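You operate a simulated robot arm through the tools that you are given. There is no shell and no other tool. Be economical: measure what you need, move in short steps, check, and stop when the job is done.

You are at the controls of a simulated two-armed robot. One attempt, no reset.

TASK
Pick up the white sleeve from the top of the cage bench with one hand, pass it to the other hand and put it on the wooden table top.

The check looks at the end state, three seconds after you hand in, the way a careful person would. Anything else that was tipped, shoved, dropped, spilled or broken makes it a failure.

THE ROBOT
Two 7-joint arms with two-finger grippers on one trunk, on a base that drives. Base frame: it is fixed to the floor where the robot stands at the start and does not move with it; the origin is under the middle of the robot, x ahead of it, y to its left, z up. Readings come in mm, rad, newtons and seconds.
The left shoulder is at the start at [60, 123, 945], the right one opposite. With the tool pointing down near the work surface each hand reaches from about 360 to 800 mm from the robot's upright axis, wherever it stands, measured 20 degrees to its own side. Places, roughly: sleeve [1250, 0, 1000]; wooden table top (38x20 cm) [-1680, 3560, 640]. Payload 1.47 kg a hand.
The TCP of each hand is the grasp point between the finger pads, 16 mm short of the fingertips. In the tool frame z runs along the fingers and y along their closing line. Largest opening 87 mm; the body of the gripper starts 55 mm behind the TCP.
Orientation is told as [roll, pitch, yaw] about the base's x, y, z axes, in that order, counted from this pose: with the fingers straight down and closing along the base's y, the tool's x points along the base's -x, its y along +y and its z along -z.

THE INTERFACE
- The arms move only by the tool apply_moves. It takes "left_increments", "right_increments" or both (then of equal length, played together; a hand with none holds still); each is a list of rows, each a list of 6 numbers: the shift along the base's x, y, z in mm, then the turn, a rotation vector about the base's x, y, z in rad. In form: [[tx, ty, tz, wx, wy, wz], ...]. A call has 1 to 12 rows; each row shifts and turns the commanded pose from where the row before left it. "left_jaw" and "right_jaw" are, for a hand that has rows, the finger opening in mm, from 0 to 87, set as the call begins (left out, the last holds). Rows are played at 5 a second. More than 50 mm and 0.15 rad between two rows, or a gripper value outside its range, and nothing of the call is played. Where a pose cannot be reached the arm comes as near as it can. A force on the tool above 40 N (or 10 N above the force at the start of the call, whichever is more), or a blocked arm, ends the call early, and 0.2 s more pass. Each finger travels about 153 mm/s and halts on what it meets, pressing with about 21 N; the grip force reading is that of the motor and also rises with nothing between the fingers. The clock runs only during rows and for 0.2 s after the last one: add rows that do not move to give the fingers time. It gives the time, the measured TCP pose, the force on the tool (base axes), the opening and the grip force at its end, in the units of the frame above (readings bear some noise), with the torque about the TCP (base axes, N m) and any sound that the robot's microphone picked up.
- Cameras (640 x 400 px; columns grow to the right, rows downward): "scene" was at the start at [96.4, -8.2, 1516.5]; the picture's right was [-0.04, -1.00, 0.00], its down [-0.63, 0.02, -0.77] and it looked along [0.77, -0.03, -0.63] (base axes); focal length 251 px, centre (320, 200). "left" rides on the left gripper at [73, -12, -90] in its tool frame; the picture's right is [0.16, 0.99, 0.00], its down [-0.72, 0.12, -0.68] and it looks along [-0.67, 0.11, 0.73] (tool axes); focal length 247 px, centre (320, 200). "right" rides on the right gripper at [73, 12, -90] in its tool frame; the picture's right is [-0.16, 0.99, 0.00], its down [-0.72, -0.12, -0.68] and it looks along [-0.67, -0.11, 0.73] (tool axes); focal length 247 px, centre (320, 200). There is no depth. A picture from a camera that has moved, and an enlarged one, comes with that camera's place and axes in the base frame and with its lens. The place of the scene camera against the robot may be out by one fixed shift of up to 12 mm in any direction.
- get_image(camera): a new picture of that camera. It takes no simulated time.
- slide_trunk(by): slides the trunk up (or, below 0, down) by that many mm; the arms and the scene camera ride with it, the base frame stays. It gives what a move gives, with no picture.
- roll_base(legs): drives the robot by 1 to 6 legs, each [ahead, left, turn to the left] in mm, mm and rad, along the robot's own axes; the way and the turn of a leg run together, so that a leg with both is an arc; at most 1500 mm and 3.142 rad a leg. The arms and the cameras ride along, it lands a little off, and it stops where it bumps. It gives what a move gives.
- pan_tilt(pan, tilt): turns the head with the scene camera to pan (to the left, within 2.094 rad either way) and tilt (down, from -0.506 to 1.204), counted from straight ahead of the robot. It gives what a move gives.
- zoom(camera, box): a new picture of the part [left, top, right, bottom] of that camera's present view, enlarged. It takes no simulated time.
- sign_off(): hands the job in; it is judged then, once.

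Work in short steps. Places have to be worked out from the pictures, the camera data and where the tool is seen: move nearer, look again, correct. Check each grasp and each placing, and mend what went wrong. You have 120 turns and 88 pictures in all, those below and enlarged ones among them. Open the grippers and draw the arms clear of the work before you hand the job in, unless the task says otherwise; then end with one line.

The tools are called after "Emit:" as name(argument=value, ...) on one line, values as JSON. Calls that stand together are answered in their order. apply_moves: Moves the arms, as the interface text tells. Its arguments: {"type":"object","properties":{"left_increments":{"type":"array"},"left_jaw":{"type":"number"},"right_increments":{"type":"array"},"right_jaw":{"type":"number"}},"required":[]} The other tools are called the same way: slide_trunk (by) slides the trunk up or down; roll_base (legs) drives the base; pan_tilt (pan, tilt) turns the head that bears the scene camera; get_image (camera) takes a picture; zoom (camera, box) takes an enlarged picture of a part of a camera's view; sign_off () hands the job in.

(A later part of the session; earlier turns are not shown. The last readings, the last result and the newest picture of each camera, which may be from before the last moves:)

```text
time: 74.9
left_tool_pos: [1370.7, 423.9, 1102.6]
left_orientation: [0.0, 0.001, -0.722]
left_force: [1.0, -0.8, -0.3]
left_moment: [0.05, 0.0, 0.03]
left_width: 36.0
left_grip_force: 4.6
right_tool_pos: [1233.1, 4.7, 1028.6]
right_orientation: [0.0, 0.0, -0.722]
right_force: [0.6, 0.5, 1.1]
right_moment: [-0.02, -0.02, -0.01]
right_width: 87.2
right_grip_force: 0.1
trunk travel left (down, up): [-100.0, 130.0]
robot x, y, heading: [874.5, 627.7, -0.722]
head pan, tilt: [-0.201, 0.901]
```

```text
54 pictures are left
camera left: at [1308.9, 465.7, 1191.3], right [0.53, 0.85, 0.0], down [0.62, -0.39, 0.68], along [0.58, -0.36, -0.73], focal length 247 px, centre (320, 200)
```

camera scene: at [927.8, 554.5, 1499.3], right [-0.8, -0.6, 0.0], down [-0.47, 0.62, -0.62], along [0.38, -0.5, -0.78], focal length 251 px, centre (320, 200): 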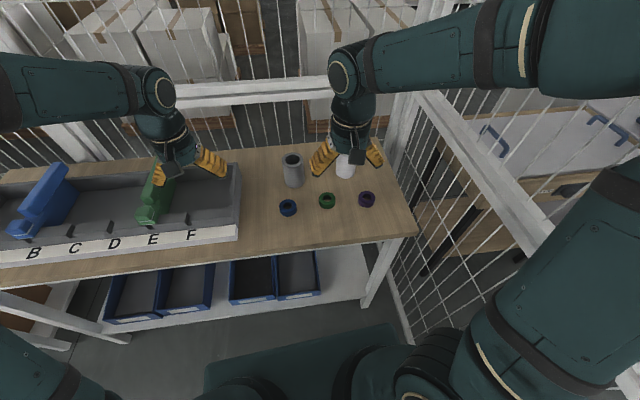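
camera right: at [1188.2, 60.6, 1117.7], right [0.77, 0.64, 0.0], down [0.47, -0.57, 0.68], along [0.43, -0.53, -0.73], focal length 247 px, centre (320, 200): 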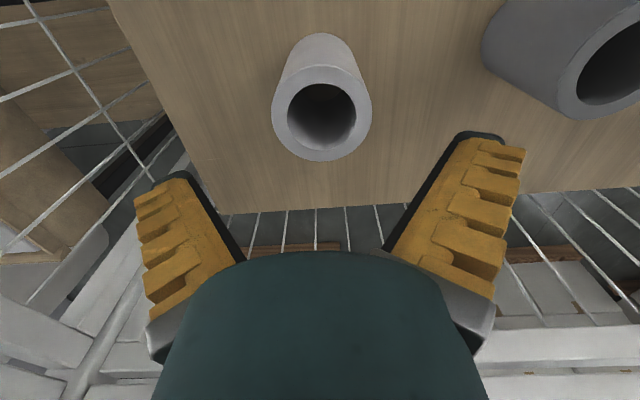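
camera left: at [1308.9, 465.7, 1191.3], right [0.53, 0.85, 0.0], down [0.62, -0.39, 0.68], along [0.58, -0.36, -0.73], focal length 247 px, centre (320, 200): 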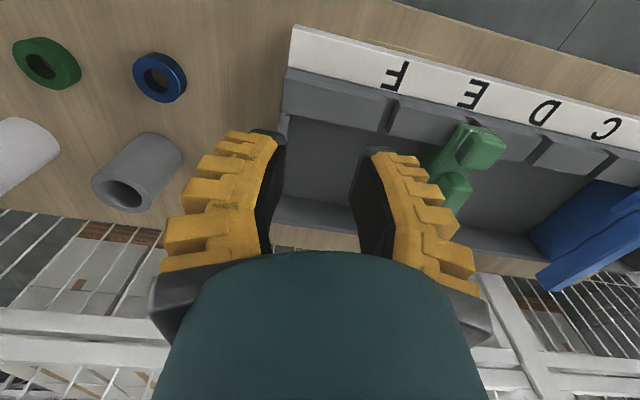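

Fingers hinge near their base: they are parallel only near a 60–65 mm opening, so deep insertion made a V and slipped. I'll grip shallower, with TCP near z 946, so the pads lie parallel on the sleeve.

Emit:
apply_moves(right_increments=[[1, 0, -20, 0, 0, 0], [1, 0, -20, 0, 0, 0], [0, 0, -20, 0, 0, 0], [0, 0, -20, 0, 0, 0], [0, 0, -2, 0, 0, 0], [0, 0, 0, 0, 0, 0]], right_jaw=87)

Emit:
apply_moves(right_increments=[[0, 0, 0, 0, 0, 0], [0, 0, 0, 0, 0, 0], [0, 0, 0, 0, 0, 0], [0, 0, 0, 0, 0, 0], [0, 0, 0, 0, 0, 0]], right_jaw=20)

Emit:
get_image(camera="right")

```text
time: 76.3
left_tool_pos: [1371.3, 425.5, 1103.0]
left_orientation: [0.0, 0.001, -0.722]
left_force: [0.1, -0.3, 0.6]
left_moment: [-0.02, 0.0, -0.01]
left_width: 36.1
left_grip_force: 4.6
right_tool_pos: [1237.2, 2.7, 946.6]
right_orientation: [0.0, 0.001, -0.723]
right_force: [-0.5, -0.2, 0.4]
right_moment: [0.01, -0.01, -0.03]
right_width: 87.2
right_grip_force: 0.1
trunk travel left (down, up): [-100.0, 130.0]
robot x, y, heading: [876.6, 626.9, -0.723]
head pan, tilt: [-0.201, 0.901]
```

```text
time: 77.5
left_tool_pos: [1371.0, 426.2, 1102.7]
left_orientation: [0.0, 0.0, -0.722]
left_force: [-0.1, -0.4, 0.1]
left_moment: [-0.01, -0.01, 0.0]
left_width: 36.1
left_grip_force: 4.2
right_tool_pos: [1236.8, 2.4, 947.4]
right_orientation: [0.0, -0.002, -0.724]
right_force: [-0.4, 0.7, 4.7]
right_moment: [-0.07, -0.14, 0.01]
right_width: 65.6
right_grip_force: 21.0
trunk travel left (down, up): [-100.0, 130.0]
robot x, y, heading: [871.9, 628.5, -0.723]
head pan, tilt: [-0.201, 0.901]
```

```text
53 pictures are left
camera right: at [1191.0, 59.5, 1035.5], right [0.77, 0.64, 0.0], down [0.47, -0.56, 0.68], along [0.43, -0.53, -0.73], focal length 247 px, centre (320, 200)
```

right: 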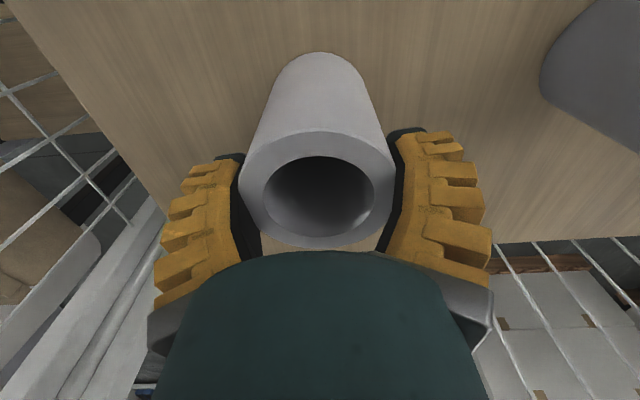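

Pads are on the upper part with width 65.6. I test with a small slow lift.

Emit:
apply_moves(right_increments=[[0, 0, 4, 0, 0, 0], [0, 0, 4, 0, 0, 0], [0, 0, 4, 0, 0, 0], [0, 0, 0, 0, 0, 0]])

Emit:
get_image(camera="right")

```text
time: 78.5
left_tool_pos: [1372.1, 425.4, 1103.0]
left_orientation: [0.0, -0.002, -0.722]
left_force: [1.1, -0.1, 0.2]
left_moment: [0.02, 0.02, 0.03]
left_width: 36.1
left_grip_force: 4.1
right_tool_pos: [1238.2, 2.3, 957.6]
right_orientation: [-0.001, -0.001, -0.723]
right_force: [0.0, -0.5, -2.0]
right_moment: [0.01, -0.04, 0.0]
right_width: 63.5
right_grip_force: 20.5
trunk travel left (down, up): [-100.0, 130.0]
robot x, y, heading: [874.8, 623.0, -0.72]
head pan, tilt: [-0.201, 0.901]
```

```text
52 pictures are left
camera right: at [1190.4, 58.9, 1047.3], right [0.77, 0.64, 0.0], down [0.47, -0.57, 0.68], along [0.43, -0.52, -0.73], focal length 247 px, centre (320, 200)
```

right: 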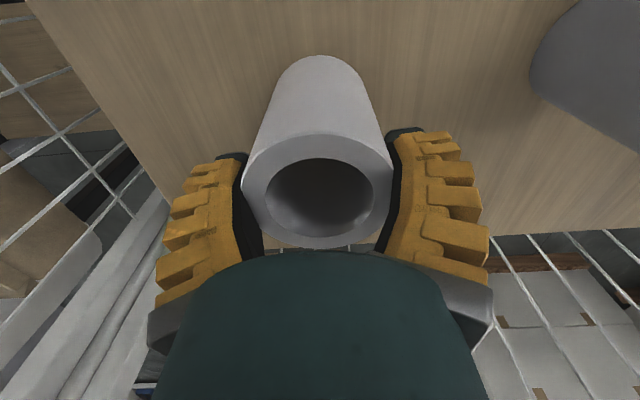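

The rim kept its place in the hand and the force turned to about -2 N, so it seems lifted. I wait and lift a bit more to check for creep.

Emit:
apply_moves(right_increments=[[0, 0, 5, 0, 0, 0], [0, 0, 5, 0, 0, 0], [0, 0, 5, 0, 0, 0], [0, 0, 0, 0, 0, 0], [0, 0, 0, 0, 0, 0], [0, 0, 0, 0, 0, 0], [0, 0, 0, 0, 0, 0]])

Emit:
get_image(camera="right")

Emit:
zoom(camera="scene", box=[260, 90, 420, 190])

```text
time: 80.1
left_tool_pos: [1370.7, 424.9, 1102.5]
left_orientation: [0.0, -0.001, -0.722]
left_force: [-0.9, 0.0, 0.1]
left_moment: [-0.01, -0.01, 0.01]
left_width: 36.1
left_grip_force: 4.3
right_tool_pos: [1235.6, 2.9, 973.6]
right_orientation: [0.001, 0.001, -0.723]
right_force: [0.9, -0.1, -1.7]
right_moment: [0.01, -0.01, -0.04]
right_width: 63.3
right_grip_force: 20.9
trunk travel left (down, up): [-100.0, 130.0]
robot x, y, heading: [875.2, 626.5, -0.725]
head pan, tilt: [-0.201, 0.901]
```

```text
51 pictures are left
camera right: at [1190.3, 60.1, 1062.0], right [0.77, 0.64, 0.0], down [0.47, -0.57, 0.68], along [0.43, -0.52, -0.73], focal length 247 px, centre (320, 200)
```

right: 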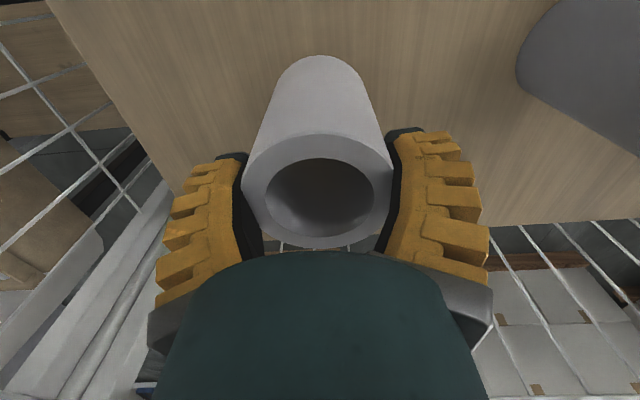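

```text
4.00 times, centred on (340, 140) of scene
camera zoom: at [928.1, 554.2, 1499.2], right [-0.8, -0.6, 0.0], down [-0.47, 0.62, -0.62], along [0.37, -0.5, -0.78], focal length 1004 px, centre (240, 440)
```

zoom: 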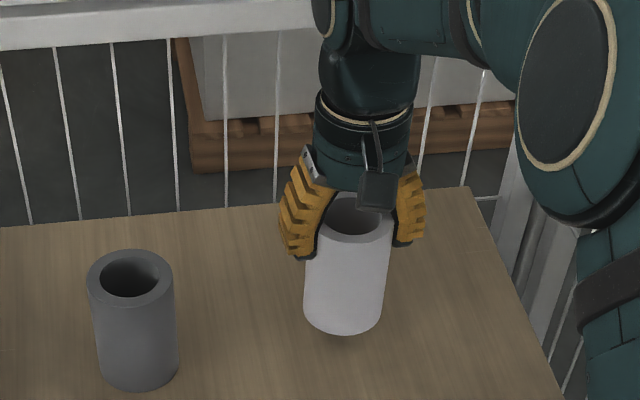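

The sleeve is firmly held with its rim about 6 mm above the TCP. I raise it 110 mm and bring it back toward the robot, then back the base away.

Emit:
apply_moves(right_increments=[[0, 0, 15, 0, 0, 0], [0, 0, 20, 0, 0, 0], [0, 0, 20, 0, 0, 0], [0, 0, 20, 0, 0, 0], [0, 0, 20, 0, 0, 0], [-15, 15, 15, 0, 0, 0], [-20, 20, 0, 0, 0, 0], [-20, 20, 0, 0, 0, 0], [-20, 20, 0, 0, 0, 0], [-20, 20, 0, 0, 0, 0], [0, 0, 0, 0, 0, 0]])

Emit:
roll_base(legs=[[-350, 0, 0], [-350, 0, 0]])

Emit:
get_image(camera="right")

Emit:
get_image(camera="scene")

```text
time: 82.5
left_tool_pos: [1371.4, 424.5, 1102.6]
left_orientation: [0.0, 0.0, -0.723]
left_force: [0.3, 0.5, -0.2]
left_moment: [0.02, 0.0, 0.01]
left_width: 36.0
left_grip_force: 4.3
right_tool_pos: [1142.0, 99.4, 1080.7]
right_orientation: [0.001, 0.0, -0.722]
right_force: [0.0, -0.4, -1.9]
right_moment: [-0.02, 0.01, 0.01]
right_width: 63.3
right_grip_force: 21.3
trunk travel left (down, up): [-100.0, 130.0]
robot x, y, heading: [872.4, 627.1, -0.72]
head pan, tilt: [-0.201, 0.901]
```

```text
time: 86.6
left_tool_pos: [841.0, 896.2, 1103.7]
left_orientation: [0.001, -0.001, -0.714]
left_force: [-1.0, 0.4, 0.2]
left_moment: [-0.03, 0.0, 0.01]
left_width: 35.9
left_grip_force: 4.2
right_tool_pos: [614.2, 566.8, 1081.2]
right_orientation: [0.001, -0.001, -0.714]
right_force: [-0.7, 0.8, -1.8]
right_moment: [-0.01, 0.01, 0.0]
right_width: 63.3
right_grip_force: 20.9
trunk travel left (down, up): [-100.0, 130.0]
robot x, y, heading: [340.2, 1092.5, -0.713]
head pan, tilt: [-0.201, 0.901]
```

```text
49 pictures are left
camera right: at [567.5, 623.0, 1170.3], right [0.77, 0.64, 0.0], down [0.47, -0.56, 0.68], along [0.44, -0.52, -0.73], focal length 247 px, centre (320, 200)
```

right: 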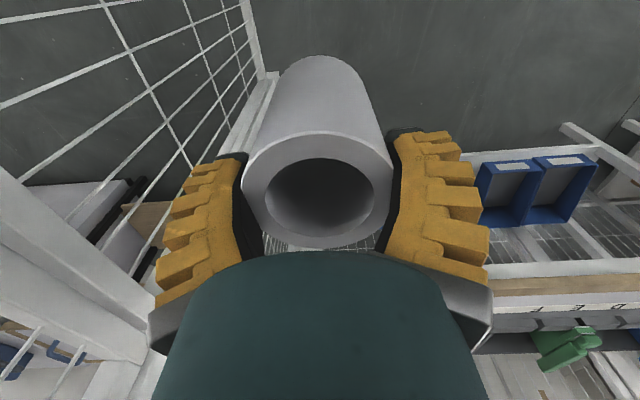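

```text
48 pictures are left
camera scene: at [396.2, 1021.0, 1499.3], right [-0.79, -0.61, 0.0], down [-0.48, 0.62, -0.62], along [0.38, -0.49, -0.78], focal length 251 px, centre (320, 200)
```

scene: 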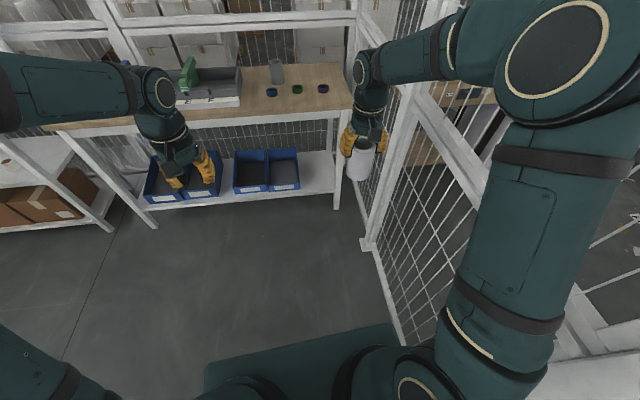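

Grip is unchanged. I back out through the doorway, keeping to the centre line, into the open area for the handover.

Emit:
roll_base(legs=[[0, -60, 0], [-650, 0, 0], [-650, 0, 0]])

```text
time: 94.3
left_tool_pos: [-181.9, 1712.6, 1102.8]
left_orientation: [0.0, 0.0, -0.754]
left_force: [-0.2, 0.2, 0.1]
left_moment: [0.01, 0.03, 0.01]
left_width: 36.1
left_grip_force: 4.6
right_tool_pos: [-420.2, 1393.4, 1079.9]
right_orientation: [0.0, 0.0, -0.757]
right_force: [-1.4, 0.3, -1.7]
right_moment: [0.01, -0.04, 0.0]
right_width: 63.3
right_grip_force: 21.1
trunk travel left (down, up): [-100.0, 130.0]
robot x, y, heading: [-672.1, 1931.1, -0.754]
head pan, tilt: [-0.201, 0.901]
```

Out of the cage with the grip intact. I turn left to heading 1.571 (toward the table side) and look for the table.

Emit:
roll_base(legs=[[0, 0, 2.325]])

Emit:
pan_tilt(pan=0.4, tilt=0.5)

Emit:
get_image(camera="scene")

```text
time: 100.2
left_tool_pos: [-842.0, 2437.3, 1102.9]
left_orientation: [0.001, -0.001, 1.555]
left_force: [-0.6, -0.1, -0.1]
left_moment: [0.01, 0.0, -0.02]
left_width: 36.2
left_grip_force: 5.2
right_tool_pos: [-443.8, 2475.8, 1082.0]
right_orientation: [0.0, 0.0, 1.557]
right_force: [1.1, -0.6, -2.2]
right_moment: [-0.01, 0.02, 0.02]
right_width: 63.0
right_grip_force: 21.3
trunk travel left (down, up): [-100.0, 130.0]
robot x, y, heading: [-671.5, 1927.9, 1.553]
head pan, tilt: [-0.201, 0.901]
```

```text
time: 101.2
left_tool_pos: [-839.9, 2439.1, 1101.7]
left_orientation: [-0.001, 0.0, 1.556]
left_force: [-0.1, -0.2, -0.5]
left_moment: [0.01, -0.01, -0.02]
left_width: 36.1
left_grip_force: 4.1
right_tool_pos: [-445.5, 2475.9, 1081.3]
right_orientation: [0.0, -0.001, 1.554]
right_force: [1.4, 0.2, -2.9]
right_moment: [-0.03, -0.03, -0.01]
right_width: 62.8
right_grip_force: 21.0
trunk travel left (down, up): [-100.0, 130.0]
robot x, y, heading: [-672.5, 1930.9, 1.553]
head pan, tilt: [0.4, 0.499]
```

```text
47 pictures are left
camera scene: at [-704.0, 2019.0, 1533.0], right [0.93, 0.37, 0.0], down [0.18, -0.44, -0.88], along [-0.33, 0.81, -0.48], focal length 251 px, centre (320, 200)
```

scene: 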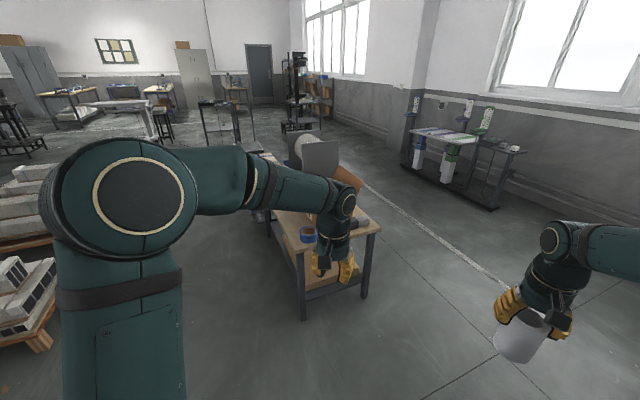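

Table with an open box is visible ahead. First the handover: I turn the right hand so that the sleeve lies horizontally, pointing to the robot's left, moving it toward the middle.

Emit:
apply_moves(right_increments=[[-12, -3, 0, 0, 0.1428, 0], [-12, -3, 0, 0, 0.1428, 0], [-12, -3, 0, 0, 0.1428, 0], [-12, -3, 0, 0, 0.1428, 0], [-12, -3, 0, 0, 0.1428, 0], [-12, -3, 0, 0, 0.1428, 0], [-12, -3, 0, 0, 0.1428, 0], [-12, -3, 0, 0, 0.1428, 0], [-12, -3, 0, 0, 0.1428, 0], [-12, -3, 0, 0, 0.1428, 0], [-12, -3, 0, 0, 0.1428, 0], [0, 0, 0, 0, 0, 0]])

Emit:
pan_tilt(pan=0, tilt=0.8)

Emit:
get_image(camera="scene")

Emit:
get_image(camera="right")

```text
time: 103.8
left_tool_pos: [-841.1, 2438.1, 1102.9]
left_orientation: [0.0, 0.002, 1.556]
left_force: [0.3, 0.8, -0.5]
left_moment: [0.02, -0.01, -0.02]
left_width: 36.3
left_grip_force: 4.5
right_tool_pos: [-576.8, 2442.4, 1082.1]
right_orientation: [1.573, 0.016, 1.571]
right_force: [0.1, 0.7, -1.0]
right_moment: [-0.01, -0.12, 0.07]
right_width: 62.9
right_grip_force: 20.8
trunk travel left (down, up): [-100.0, 130.0]
robot x, y, heading: [-671.5, 1928.7, 1.553]
head pan, tilt: [0.4, 0.499]
```

```text
time: 104.7
left_tool_pos: [-841.2, 2438.7, 1102.9]
left_orientation: [-0.001, -0.001, 1.557]
left_force: [1.1, 0.1, 0.6]
left_moment: [-0.01, 0.02, 0.0]
left_width: 36.2
left_grip_force: 4.2
right_tool_pos: [-575.9, 2442.9, 1080.5]
right_orientation: [1.571, 0.016, 1.571]
right_force: [-0.1, 0.1, -1.9]
right_moment: [0.01, -0.08, 0.02]
right_width: 62.7
right_grip_force: 20.8
trunk travel left (down, up): [-100.0, 130.0]
robot x, y, heading: [-674.6, 1927.9, 1.559]
head pan, tilt: [0.0, 0.799]
```

```text
46 pictures are left
camera scene: at [-668.8, 2015.3, 1507.2], right [1.0, -0.01, 0.0], down [-0.01, -0.72, -0.7], along [0.01, 0.7, -0.72], focal length 251 px, centre (320, 200)
```

scene: 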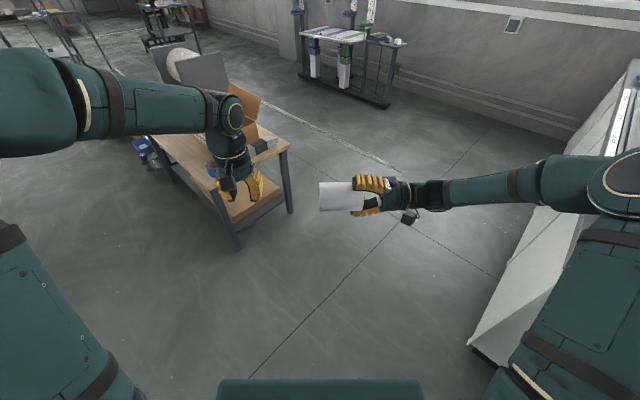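

```text
45 pictures are left
camera right: at [-485.7, 2368.9, 1093.4], right [0.0, 0.17, 0.98], down [0.68, 0.72, -0.13], along [-0.73, 0.67, -0.12], focal length 247 px, centre (320, 200)
```

right: 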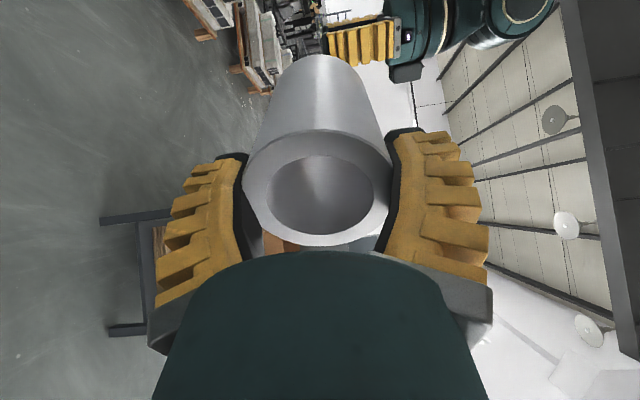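

The sleeve lies horizontal, free end near x = -670, axis at about y 2443, z 1080. I turn the left hand to face it, opened, staying at x about -830.

Emit:
apply_moves(left_increments=[[1, 0.4, -2, 0, -0.1428, 0], [1, 0.4, -2, 0, -0.1428, 0], [1, 0.4, -2, 0, -0.1428, 0], [1, 0.4, -2, 0, -0.1428, 0], [1, 0.4, -2, 0, -0.1428, 0], [1, 0.4, -2, 0, -0.1428, 0], [1, 0.4, -2, 0, -0.1428, 0], [1, 0.4, -2, 0, -0.1428, 0], [1, 0.4, -2, 0, -0.1428, 0], [1, 0.4, -2, 0, -0.1428, 0], [1, 0.4, -2, 0, -0.1428, 0], [0, 0, 0, 0, 0, 0]], left_jaw=87)

Emit:
get_image(camera="left")

Emit:
zoom(camera="scene", box=[200, 130, 440, 280])

```text
time: 107.3
left_tool_pos: [-829.5, 2442.3, 1081.3]
left_orientation: [-1.574, -0.015, 1.571]
left_force: [-0.4, 0.8, 0.2]
left_moment: [0.02, 0.02, 0.03]
left_width: 86.8
left_grip_force: 0.1
right_tool_pos: [-575.5, 2441.7, 1081.5]
right_orientation: [1.571, 0.016, 1.57]
right_force: [0.8, 0.1, -2.2]
right_moment: [-0.01, -0.06, -0.03]
right_width: 62.9
right_grip_force: 21.0
trunk travel left (down, up): [-100.0, 130.0]
robot x, y, heading: [-669.8, 1928.8, 1.556]
head pan, tilt: [0.0, 0.799]
```

```text
44 pictures are left
camera left: at [-918.8, 2371.0, 1090.0], right [0.0, -0.14, -0.99], down [-0.68, 0.73, -0.11], along [0.73, 0.67, -0.1], focal length 247 px, centre (320, 200)
```

left: 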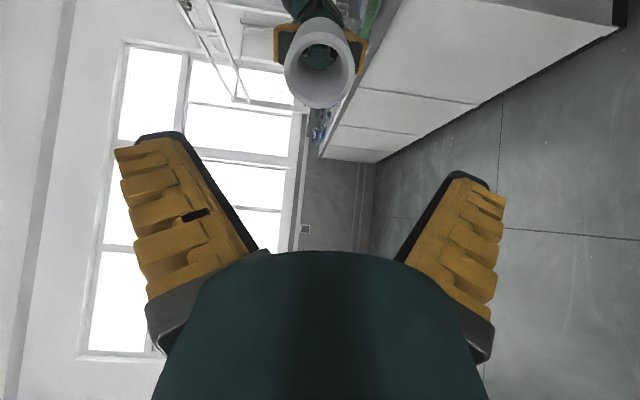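

```text
2.67 times, centred on (320, 205) of scene
camera zoom: at [-668.5, 2015.0, 1507.2], right [1.0, -0.02, 0.0], down [-0.01, -0.72, -0.7], along [0.01, 0.7, -0.72], focal length 669 px, centre (320, 187)
```

zoom: 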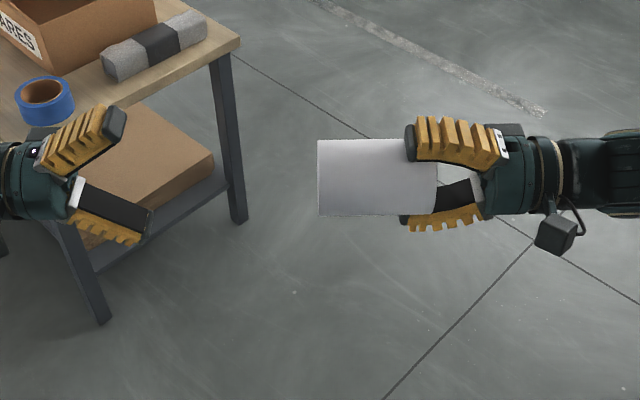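

The sleeve is seen end-on with an open bore. I enlarge the left camera view to measure alignment exactly.

Emit:
zoom(camera="left", box=[240, 0, 400, 120])

```text
3.33 times, centred on (320, 60) of left
camera zoom: at [-918.8, 2371.0, 1090.0], right [0.0, -0.14, -0.99], down [-0.68, 0.73, -0.11], along [0.73, 0.67, -0.1], focal length 823 px, centre (320, 667)
```

zoom: 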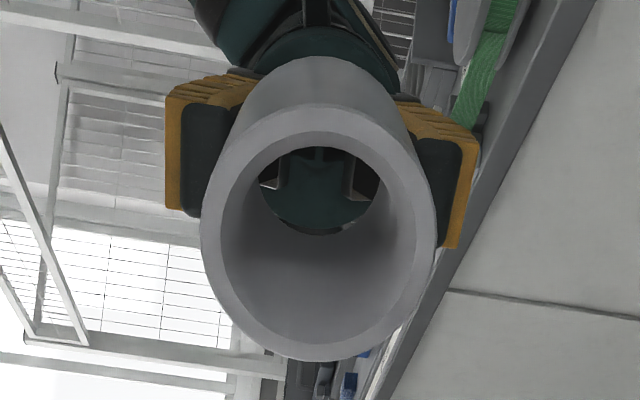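

End-face centre is well aligned (about 4 mm toward the robot). I approach to about 35 mm short of the grip spot and check.

Emit:
apply_moves(left_increments=[[25, -2, 0, 0, 0, 0], [25, -2, 0, 0, 0, 0], [25, 0, 0, 0, 0, 0], [25, 0, 0, 0, 0, 0], [25, 0, 0, 0, 0, 0], [0, 0, 0, 0, 0, 0]], left_jaw=87)

Emit:
get_image(camera="left")

Emit:
zoom(camera="scene", box=[240, 150, 400, 250])

```text
time: 108.7
left_tool_pos: [-706.6, 2438.3, 1081.3]
left_orientation: [-1.57, -0.016, 1.569]
left_force: [0.2, 0.4, -1.0]
left_moment: [0.02, 0.01, -0.02]
left_width: 87.0
left_grip_force: 0.1
right_tool_pos: [-576.3, 2443.6, 1080.7]
right_orientation: [1.571, 0.015, 1.57]
right_force: [0.4, -0.2, -1.3]
right_moment: [0.02, -0.07, -0.02]
right_width: 62.9
right_grip_force: 20.4
trunk travel left (down, up): [-100.0, 130.0]
robot x, y, heading: [-667.1, 1930.9, 1.56]
head pan, tilt: [0.0, 0.799]
```

```text
41 pictures are left
camera left: at [-796.3, 2366.6, 1090.9], right [0.0, -0.14, -0.99], down [-0.68, 0.73, -0.1], along [0.73, 0.67, -0.1], focal length 247 px, centre (320, 200)
```

left: 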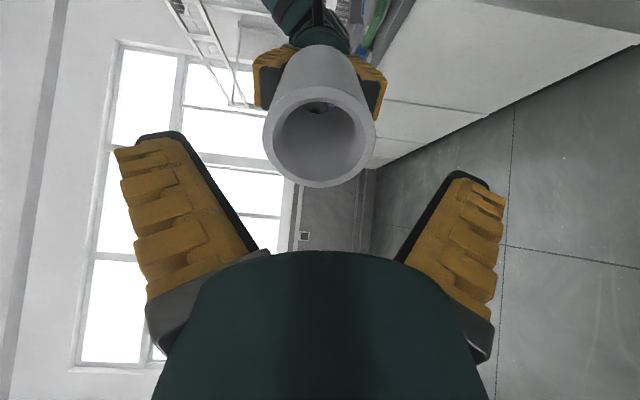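

```text
4.00 times, centred on (320, 200) of scene
camera zoom: at [-669.0, 2015.2, 1507.1], right [1.0, -0.02, 0.0], down [-0.01, -0.72, -0.7], along [0.01, 0.7, -0.72], focal length 1004 px, centre (320, 200)
```

zoom: 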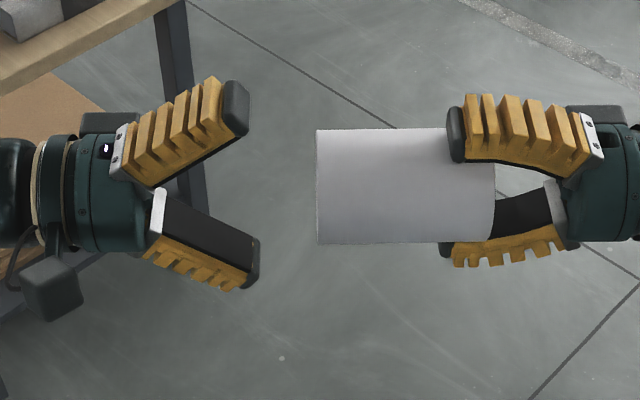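

End face is at about [-664, 2437, 1080], well centred. I advance 48 mm so the fingertips straddle the end, and check the depth.

Emit:
apply_moves(left_increments=[[16, 0, 0, 0, 0, 0], [16, 0, 0, 0, 0, 0], [16, 0, 0, 0, 0, 0], [0, 0, 0, 0, 0, 0]])

Emit:
get_image(camera="left")

Emit:
zoom(camera="scene", box=[240, 150, 400, 250])

```text
time: 109.7
left_tool_pos: [-657.7, 2439.0, 1081.0]
left_orientation: [-1.569, -0.015, 1.569]
left_force: [-0.6, 0.1, 1.0]
left_moment: [0.0, -0.02, 0.0]
left_width: 86.8
left_grip_force: 0.1
right_tool_pos: [-575.6, 2442.2, 1081.5]
right_orientation: [1.569, 0.017, 1.57]
right_force: [0.2, -0.3, -1.6]
right_moment: [-0.01, -0.12, -0.05]
right_width: 62.7
right_grip_force: 21.0
trunk travel left (down, up): [-100.0, 130.0]
robot x, y, heading: [-672.6, 1927.7, 1.556]
head pan, tilt: [0.0, 0.799]
```

```text
39 pictures are left
camera left: at [-746.8, 2367.7, 1091.0], right [0.0, -0.14, -0.99], down [-0.68, 0.73, -0.1], along [0.73, 0.67, -0.1], focal length 247 px, centre (320, 200)
```

left: 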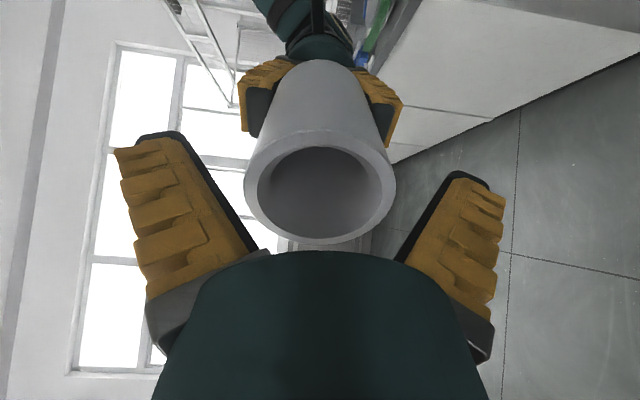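

```text
4.00 times, centred on (320, 200) of scene
camera zoom: at [-668.9, 2015.2, 1507.1], right [1.0, -0.02, 0.0], down [-0.01, -0.72, -0.7], along [0.01, 0.7, -0.72], focal length 1004 px, centre (320, 200)
```

zoom: 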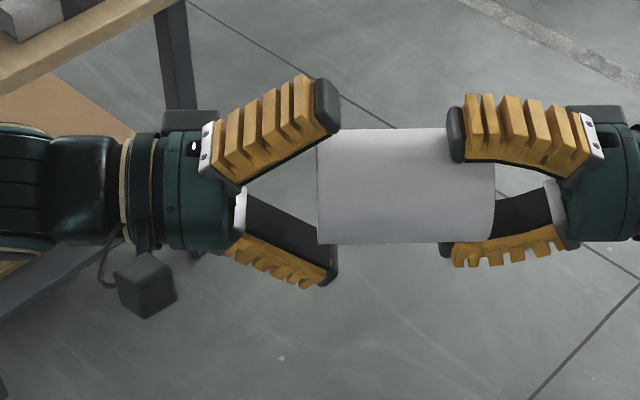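

The end face now appears just where it was for the successful right-hand grip. I go 5 mm deeper and close the left fingers.

Emit:
apply_moves(left_increments=[[5, 0, 0, 0, 0, 0], [0, 0, 0, 0, 0, 0]])

Emit:
apply_moves(left_increments=[[0, 0, 0, 0, 0, 0], [0, 0, 0, 0, 0, 0], [0, 0, 0, 0, 0, 0], [0, 0, 0, 0, 0, 0], [0, 0, 0, 0, 0, 0]], left_jaw=20)

Emit:
get_image(camera="left")

Emit:
zoom(camera="scene", box=[240, 150, 400, 250])

```text
time: 110.3
left_tool_pos: [-651.7, 2438.7, 1080.2]
left_orientation: [-1.572, -0.015, 1.571]
left_force: [0.2, 0.2, 0.1]
left_moment: [-0.02, -0.02, -0.01]
left_width: 87.0
left_grip_force: 0.1
right_tool_pos: [-575.0, 2442.1, 1079.4]
right_orientation: [1.571, 0.014, 1.57]
right_force: [-0.2, -0.4, -2.1]
right_moment: [0.01, -0.08, -0.01]
right_width: 62.8
right_grip_force: 21.3
trunk travel left (down, up): [-100.0, 130.0]
robot x, y, heading: [-671.7, 1929.5, 1.553]
head pan, tilt: [0.0, 0.799]
```

```text
time: 111.5
left_tool_pos: [-653.4, 2440.2, 1080.7]
left_orientation: [-1.57, -0.017, 1.573]
left_force: [-3.2, 5.4, 2.6]
left_moment: [0.02, -0.11, 0.02]
left_width: 64.7
left_grip_force: 21.1
right_tool_pos: [-575.7, 2442.2, 1080.6]
right_orientation: [1.571, 0.016, 1.571]
right_force: [2.9, -5.6, -4.2]
right_moment: [0.04, -0.16, 0.39]
right_width: 62.7
right_grip_force: 20.9
trunk travel left (down, up): [-100.0, 130.0]
robot x, y, heading: [-672.0, 1927.5, 1.553]
head pan, tilt: [0.0, 0.799]
```

```text
37 pictures are left
camera left: at [-741.7, 2367.4, 1090.9], right [0.0, -0.14, -0.99], down [-0.68, 0.72, -0.1], along [0.73, 0.67, -0.1], focal length 247 px, centre (320, 200)
```

left: 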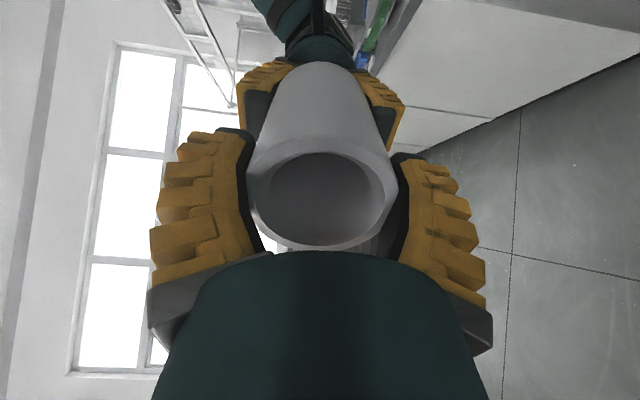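

```text
4.00 times, centred on (320, 200) of scene
camera zoom: at [-668.7, 2015.3, 1507.1], right [1.0, -0.02, 0.0], down [-0.01, -0.72, -0.7], along [0.01, 0.7, -0.72], focal length 1004 px, centre (320, 200)
```

zoom: 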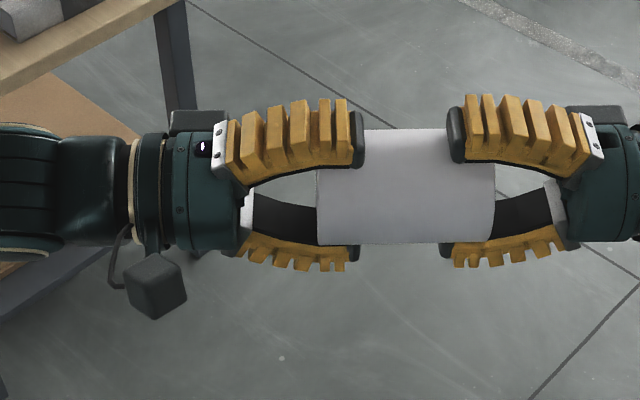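

Both hands grip the sleeve symmetrically, left at 64.7 mm with 21 N. I open the right hand and check that the left holds.

Emit:
apply_moves(right_increments=[[0, 0, 0, 0, 0, 0], [0, 0, 0, 0, 0, 0], [0, 0, 0, 0, 0, 0], [15, 0, 0, 0, 0, 0], [20, 0, 0, 0, 0, 0], [25, 0, 0, 0, 0, 0], [30, 0, 0, 0, 0, 0], [0, 0, 0, 0, 0, 0]], right_jaw=87)

Emit:
get_image(camera="left")

Emit:
get_image(camera="scene")

```text
time: 113.3
left_tool_pos: [-651.7, 2438.5, 1081.5]
left_orientation: [-1.57, -0.016, 1.571]
left_force: [-0.3, -0.1, 0.1]
left_moment: [-0.01, 0.1, 0.0]
left_width: 62.8
left_grip_force: 21.3
right_tool_pos: [-486.3, 2441.5, 1082.3]
right_orientation: [1.571, 0.015, 1.571]
right_force: [0.1, -0.5, -0.3]
right_moment: [-0.01, 0.01, -0.01]
right_width: 87.0
right_grip_force: 0.2
trunk travel left (down, up): [-100.0, 130.0]
robot x, y, heading: [-670.0, 1930.6, 1.555]
head pan, tilt: [0.0, 0.799]
```

```text
35 pictures are left
camera left: at [-741.9, 2367.2, 1090.8], right [0.0, -0.14, -0.99], down [-0.68, 0.73, -0.1], along [0.73, 0.67, -0.1], focal length 247 px, centre (320, 200)
```

left: 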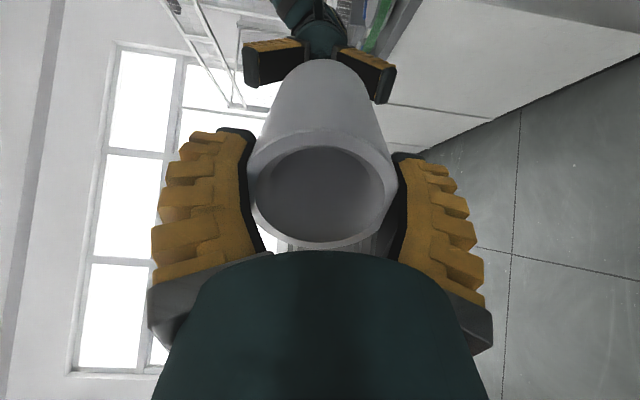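

```text
34 pictures are left
camera scene: at [-669.1, 2015.4, 1507.1], right [1.0, -0.02, 0.0], down [-0.01, -0.72, -0.7], along [0.01, 0.7, -0.72], focal length 251 px, centre (320, 200)
```

scene: 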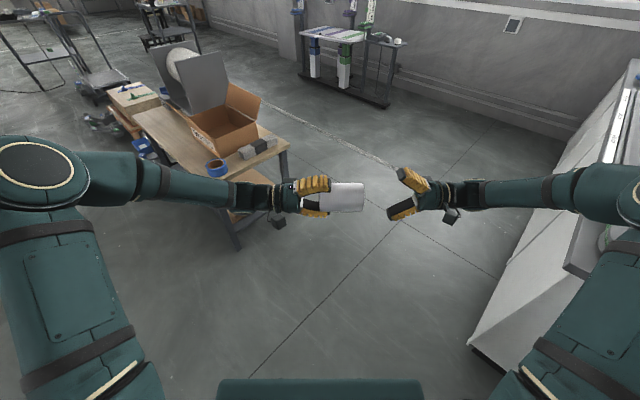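

The left hand holds the sleeve alone. I turn both hands back to pointing down, moving them apart.

Emit:
apply_moves(left_increments=[[-16, 0, 2, 0, 0.1428, 0], [-16, 0, 2, 0, 0.1428, 0], [-16, 0, 2, 0, 0.1428, 0], [-16, 0, 2, 0, 0.1428, 0], [-16, 0, 2, 0, 0.1428, 0], [-16, 0, 2, 0, 0.1428, 0], [-16, 0, 2, 0, 0.1428, 0], [-16, 0, 2, 0, 0.1428, 0], [-16, 0, 2, 0, 0.1428, 0], [-16, 0, 2, 0, 0.1428, 0], [-16, 0, 2, 0, 0.1428, 0], [0, 0, 0, 0, 0, 0]], right_increments=[[0, 0, 0, 0, -0.1428, 0], [0, 0, 0, 0, -0.1428, 0], [0, 0, 0, 0, -0.1428, 0], [0, 0, 0, 0, -0.1428, 0], [0, 0, 0, 0, -0.1428, 0], [0, 0, 0, 0, -0.1428, 0], [0, 0, 0, 0, -0.1428, 0], [0, 0, 0, 0, -0.1428, 0], [0, 0, 0, 0, -0.1428, 0], [0, 0, 0, 0, -0.1428, 0], [0, 0, 0, 0, -0.1428, 0], [0, 0, 0, 0, 0, 0]])

Emit:
apply_moves(right_increments=[[0, -30, 0, 0, 0, 0], [0, -30, 0, 0, 0, 0], [0, -30, 0, 0, 0, 0], [0, -20, 0, 0, 0, 0]], right_jaw=40)

Emit:
pan_tilt(pan=0.55, tilt=0.45)

Emit:
get_image(camera="scene")

Emit:
get_image(camera="left")

```text
time: 115.9
left_tool_pos: [-827.5, 2438.9, 1103.2]
left_orientation: [0.001, -0.001, 1.555]
left_force: [-0.1, -0.1, 0.4]
left_moment: [0.03, 0.0, -0.01]
left_width: 63.0
left_grip_force: 20.8
right_tool_pos: [-485.2, 2443.1, 1079.9]
right_orientation: [-0.001, 0.0, 1.553]
right_force: [-0.6, -0.1, -0.3]
right_moment: [0.01, -0.04, -0.01]
right_width: 86.8
right_grip_force: 0.0
trunk travel left (down, up): [-100.0, 130.0]
robot x, y, heading: [-669.0, 1930.5, 1.554]
head pan, tilt: [0.0, 0.799]
```

```text
time: 116.9
left_tool_pos: [-828.1, 2438.4, 1102.9]
left_orientation: [0.0, 0.001, 1.556]
left_force: [-0.3, 0.5, -0.1]
left_moment: [-0.01, -0.03, -0.02]
left_width: 62.9
left_grip_force: 20.6
right_tool_pos: [-484.0, 2331.7, 1080.8]
right_orientation: [0.0, 0.0, 1.554]
right_force: [0.6, 0.2, 0.3]
right_moment: [0.0, 0.04, 0.01]
right_width: 46.0
right_grip_force: 3.9
trunk travel left (down, up): [-100.0, 130.0]
robot x, y, heading: [-671.9, 1932.5, 1.558]
head pan, tilt: [0.0, 0.799]
```

```text
time: 117.9
left_tool_pos: [-827.1, 2438.9, 1102.4]
left_orientation: [-0.001, 0.001, 1.555]
left_force: [-0.5, 0.1, 0.7]
left_moment: [0.0, 0.0, 0.0]
left_width: 63.0
left_grip_force: 20.9
right_tool_pos: [-483.6, 2332.8, 1081.0]
right_orientation: [0.002, -0.001, 1.555]
right_force: [-0.6, 0.8, 1.1]
right_moment: [-0.01, 0.02, 0.0]
right_width: 45.8
right_grip_force: 3.7
trunk travel left (down, up): [-100.0, 130.0]
robot x, y, heading: [-674.4, 1926.7, 1.554]
head pan, tilt: [0.55, 0.45]
```

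```text
33 pictures are left
camera scene: at [-716.8, 2013.8, 1537.5], right [0.86, 0.51, 0.0], down [0.22, -0.38, -0.9], along [-0.46, 0.78, -0.44], focal length 251 px, centre (320, 200)
```

scene: 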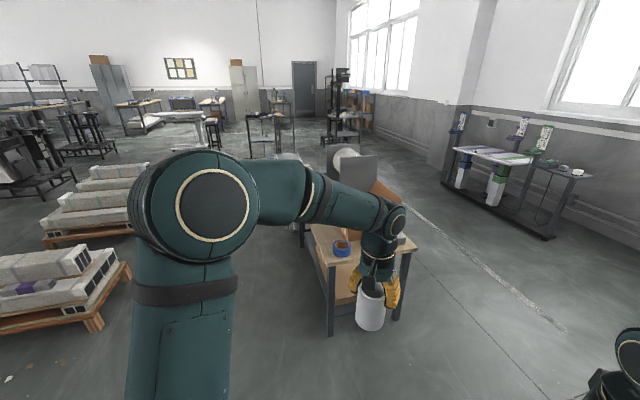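

```text
32 pictures are left
camera left: at [-816.4, 2367.1, 1191.4], right [-0.99, -0.14, 0.0], down [-0.1, 0.73, 0.68], along [-0.1, 0.67, -0.73], focal length 247 px, centre (320, 200)
```

left: 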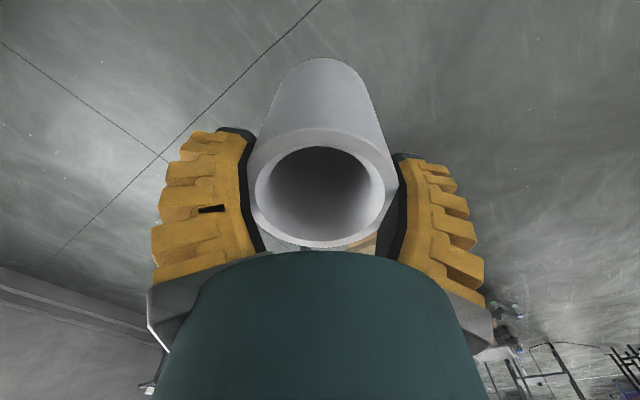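

The left grip is stable. The table's long side faces heading about 0.74; I turn to that, back off and sidestep left alongside it, keeping well clear, then look.

Emit:
roll_base(legs=[[0, 0, -0.814], [-400, 0, 0], [0, 1400, 0]])

Emit:
pan_tilt(pan=0.0, tilt=0.55)

Emit:
get_image(camera="scene")

```text
time: 134.5
left_tool_pos: [-1607.1, 3145.1, 1101.6]
left_orientation: [-0.001, 0.0, 0.7]
left_force: [0.7, 0.7, -0.2]
left_moment: [0.01, 0.0, 0.02]
left_width: 63.0
left_grip_force: 21.0
right_tool_pos: [-1462.8, 2817.2, 1081.8]
right_orientation: [0.001, 0.0, 0.7]
right_force: [-0.3, 0.1, 0.4]
right_moment: [0.01, 0.02, 0.02]
right_width: 45.6
right_grip_force: 4.3
trunk travel left (down, up): [-100.0, 130.0]
robot x, y, heading: [-1893.0, 2695.4, 0.696]
head pan, tilt: [0.55, 0.45]
```

```text
time: 135.4
left_tool_pos: [-1607.7, 3145.8, 1103.0]
left_orientation: [-0.002, 0.0, 0.7]
left_force: [0.2, -0.8, -0.6]
left_moment: [-0.04, 0.02, 0.01]
left_width: 62.6
left_grip_force: 20.5
right_tool_pos: [-1462.0, 2817.4, 1081.5]
right_orientation: [0.0, -0.001, 0.7]
right_force: [-0.7, 0.0, -0.2]
right_moment: [0.02, -0.01, 0.02]
right_width: 45.9
right_grip_force: 4.8
trunk travel left (down, up): [-100.0, 130.0]
robot x, y, heading: [-1890.8, 2697.5, 0.703]
head pan, tilt: [0.0, 0.55]
```

```text
31 pictures are left
camera scene: at [-1812.3, 2753.4, 1528.5], right [0.64, -0.76, 0.0], down [-0.4, -0.34, -0.85], along [0.65, 0.55, -0.52], focal length 251 px, centre (320, 200)
```

scene: 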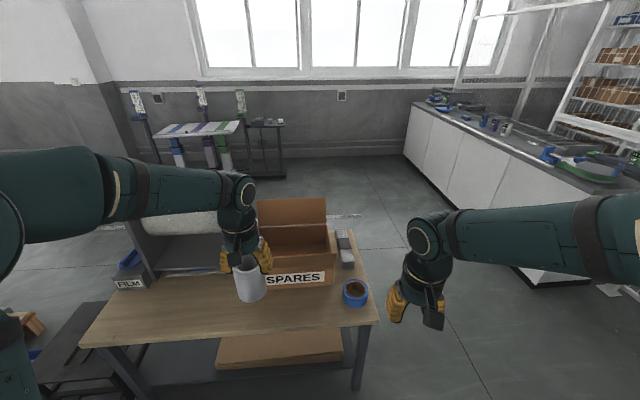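

The free wooden patch is in front of the film dispenser and box, around [-1680, 3560], the front edge running about 114 mm before it. I align (turn +0.08) and move 264 left, 178 ahead.

Emit:
roll_base(legs=[[0, 0, 0.08], [0, 264, 0], [170, 0, 0]])

Emit:
pan_tilt(pan=0.2, tilt=0.85)

Emit:
get_image(camera="scene")

Emit:
get_image(camera="left")

```text
time: 139.9
left_tool_pos: [-1709.9, 3472.8, 1100.9]
left_orientation: [0.0, 0.002, 0.781]
left_force: [0.6, -0.2, 0.3]
left_moment: [-0.02, 0.06, 0.02]
left_width: 62.6
left_grip_force: 20.8
right_tool_pos: [-1539.2, 3156.8, 1079.8]
right_orientation: [-0.001, 0.001, 0.779]
right_force: [0.7, 0.8, -0.1]
right_moment: [-0.03, 0.02, -0.01]
right_width: 45.7
right_grip_force: 4.1
trunk travel left (down, up): [-100.0, 130.0]
robot x, y, heading: [-1957.3, 2998.0, 0.78]
head pan, tilt: [0.0, 0.55]
```

```text
time: 140.7
left_tool_pos: [-1710.4, 3470.4, 1103.0]
left_orientation: [0.002, 0.0, 0.781]
left_force: [0.4, 0.1, -0.4]
left_moment: [0.02, 0.0, 0.0]
left_width: 62.7
left_grip_force: 20.9
right_tool_pos: [-1539.5, 3155.1, 1082.2]
right_orientation: [0.001, 0.0, 0.78]
right_force: [-0.3, -0.4, -0.3]
right_moment: [-0.04, -0.01, 0.02]
right_width: 45.7
right_grip_force: 3.8
trunk travel left (down, up): [-100.0, 130.0]
robot x, y, heading: [-1956.7, 2995.3, 0.779]
head pan, tilt: [0.201, 0.85]
```

```text
30 pictures are left
camera scene: at [-1904.1, 3065.2, 1503.2], right [0.83, -0.56, 0.0], down [-0.42, -0.62, -0.66], along [0.37, 0.55, -0.75], focal length 251 px, centre (320, 200)
```

scene: 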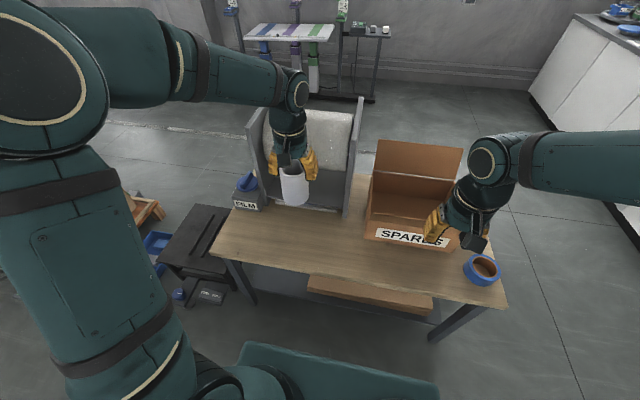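

```text
29 pictures are left
camera left: at [-1754.2, 3412.6, 1191.4], right [-0.81, 0.59, 0.0], down [0.43, 0.59, 0.68], along [0.4, 0.55, -0.73], focal length 247 px, centre (320, 200)
```

left: 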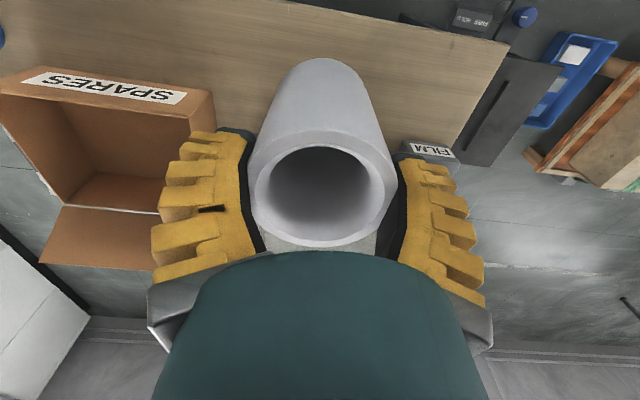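

The target strip before the film stand is free. I move the sleeve above about [-1690, 3548] and lower to TCP z 790.

Emit:
apply_moves(left_increments=[[7, 26, -20, 0, 0, 0], [7, 26, -30, 0, 0, 0], [6, 26, -30, 0, 0, 0], [0, 0, -40, 0, 0, 0], [0, 0, -40, 0, 0, 0], [0, 0, -40, 0, 0, 0], [0, 0, -40, 0, 0, 0], [0, 0, -40, 0, 0, 0], [0, 0, -33, 0, 0, 0], [0, 0, 0, 0, 0, 0]])

Emit:
zoom(camera="scene", box=[200, 140, 440, 290])

Emit:
get_image(camera="left")

```text
time: 142.9
left_tool_pos: [-1691.3, 3548.9, 789.4]
left_orientation: [0.0, -0.001, 0.78]
left_force: [-0.2, -0.5, 0.0]
left_moment: [0.0, 0.01, 0.01]
left_width: 62.5
left_grip_force: 21.1
right_tool_pos: [-1540.7, 3155.6, 1081.1]
right_orientation: [0.0, -0.001, 0.779]
right_force: [0.0, -0.3, -0.2]
right_moment: [-0.01, -0.03, 0.02]
right_width: 45.8
right_grip_force: 4.8
trunk travel left (down, up): [-100.0, 130.0]
robot x, y, heading: [-1953.5, 2995.5, 0.777]
head pan, tilt: [0.201, 0.85]
```

```text
2.67 times, centred on (320, 215) of scene
camera zoom: at [-1904.4, 3065.0, 1503.2], right [0.83, -0.56, 0.0], down [-0.42, -0.62, -0.66], along [0.37, 0.55, -0.75], focal length 669 px, centre (320, 160)
```

zoom: 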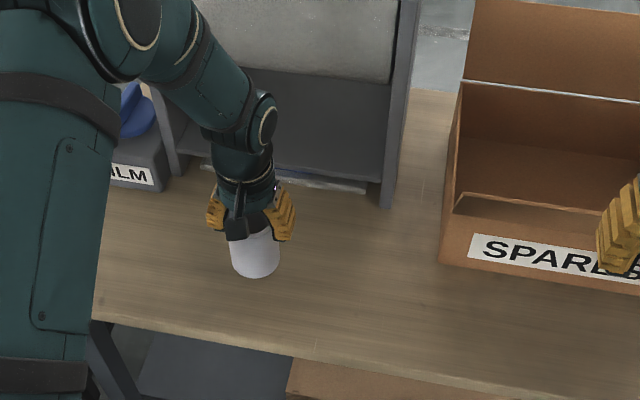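

```text
27 pictures are left
camera left: at [-1735.1, 3490.9, 878.6], right [-0.81, 0.59, 0.0], down [0.43, 0.59, 0.68], along [0.4, 0.55, -0.73], focal length 247 px, centre (320, 200)
```

left: 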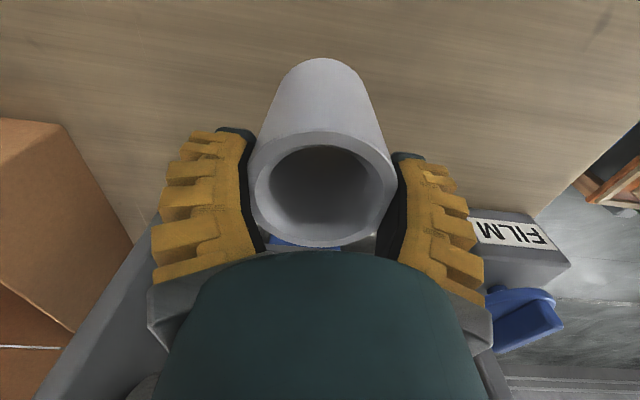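

Clear all round and the grip is unchanged. I lower 36 mm, then go in small steps until the force shows contact.

Emit:
apply_moves(left_increments=[[0, 0, -9, 0, 0, 0], [0, 0, -9, 0, 0, 0], [0, 0, -9, 0, 0, 0], [0, 0, -9, 0, 0, 0], [0, 0, 0, 0, 0, 0]])

Emit:
apply_moves(left_increments=[[0, 0, -3, 0, 0, 0], [0, 0, -3, 0, 0, 0], [0, 0, 0, 0, 0, 0]])

Emit:
apply_moves(left_increments=[[0, 0, -3, 0, 0, 0], [0, 0, -3, 0, 0, 0], [0, 0, 0, 0, 0, 0]])

Emit:
zoom(camera="scene", box=[240, 180, 360, 255])

```text
time: 144.1
left_tool_pos: [-1693.6, 3549.0, 754.4]
left_orientation: [0.0, 0.0, 0.781]
left_force: [0.2, -0.6, 0.6]
left_moment: [-0.03, 0.04, -0.03]
left_width: 62.8
left_grip_force: 20.4
right_tool_pos: [-1541.1, 3155.9, 1082.0]
right_orientation: [-0.001, 0.0, 0.782]
right_force: [1.0, -0.6, -0.3]
right_moment: [-0.01, 0.02, -0.02]
right_width: 45.7
right_grip_force: 4.2
trunk travel left (down, up): [-100.0, 130.0]
robot x, y, heading: [-1960.0, 2999.7, 0.776]
head pan, tilt: [0.201, 0.85]
```

```text
time: 144.9
left_tool_pos: [-1691.1, 3548.9, 747.2]
left_orientation: [0.0, 0.001, 0.78]
left_force: [-1.1, 0.0, 0.4]
left_moment: [-0.01, -0.01, 0.01]
left_width: 62.7
left_grip_force: 20.9
right_tool_pos: [-1540.0, 3155.6, 1081.1]
right_orientation: [-0.002, 0.002, 0.779]
right_force: [0.3, 0.0, -0.5]
right_moment: [-0.03, -0.04, -0.01]
right_width: 45.8
right_grip_force: 4.5
trunk travel left (down, up): [-100.0, 130.0]
robot x, y, heading: [-1953.2, 2997.3, 0.783]
head pan, tilt: [0.201, 0.85]
```

```text
time: 145.7
left_tool_pos: [-1689.6, 3549.1, 740.8]
left_orientation: [0.001, -0.001, 0.78]
left_force: [0.3, -0.4, -0.2]
left_moment: [-0.02, 0.02, 0.01]
left_width: 62.6
left_grip_force: 21.1
right_tool_pos: [-1540.4, 3154.9, 1081.2]
right_orientation: [-0.001, 0.001, 0.779]
right_force: [-0.5, -0.3, 0.5]
right_moment: [0.01, -0.02, 0.0]
right_width: 45.9
right_grip_force: 4.3
trunk travel left (down, up): [-100.0, 130.0]
robot x, y, heading: [-1957.1, 2994.6, 0.782]
head pan, tilt: [0.201, 0.85]
```

```text
5.33 times, centred on (300, 218) of scene
camera zoom: at [-1904.2, 3065.2, 1503.1], right [0.83, -0.56, 0.0], down [-0.42, -0.62, -0.66], along [0.37, 0.55, -0.75], focal length 1338 px, centre (427, 107)
```

zoom: 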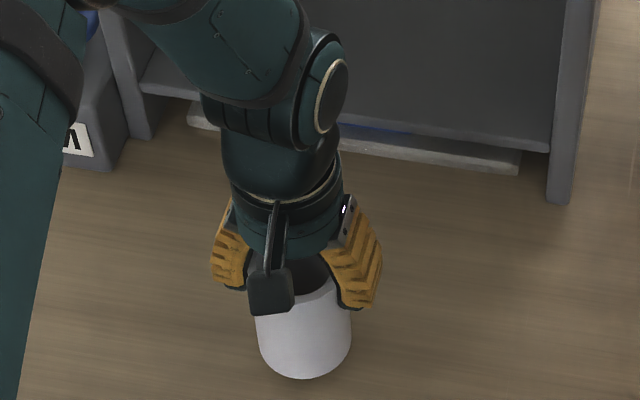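

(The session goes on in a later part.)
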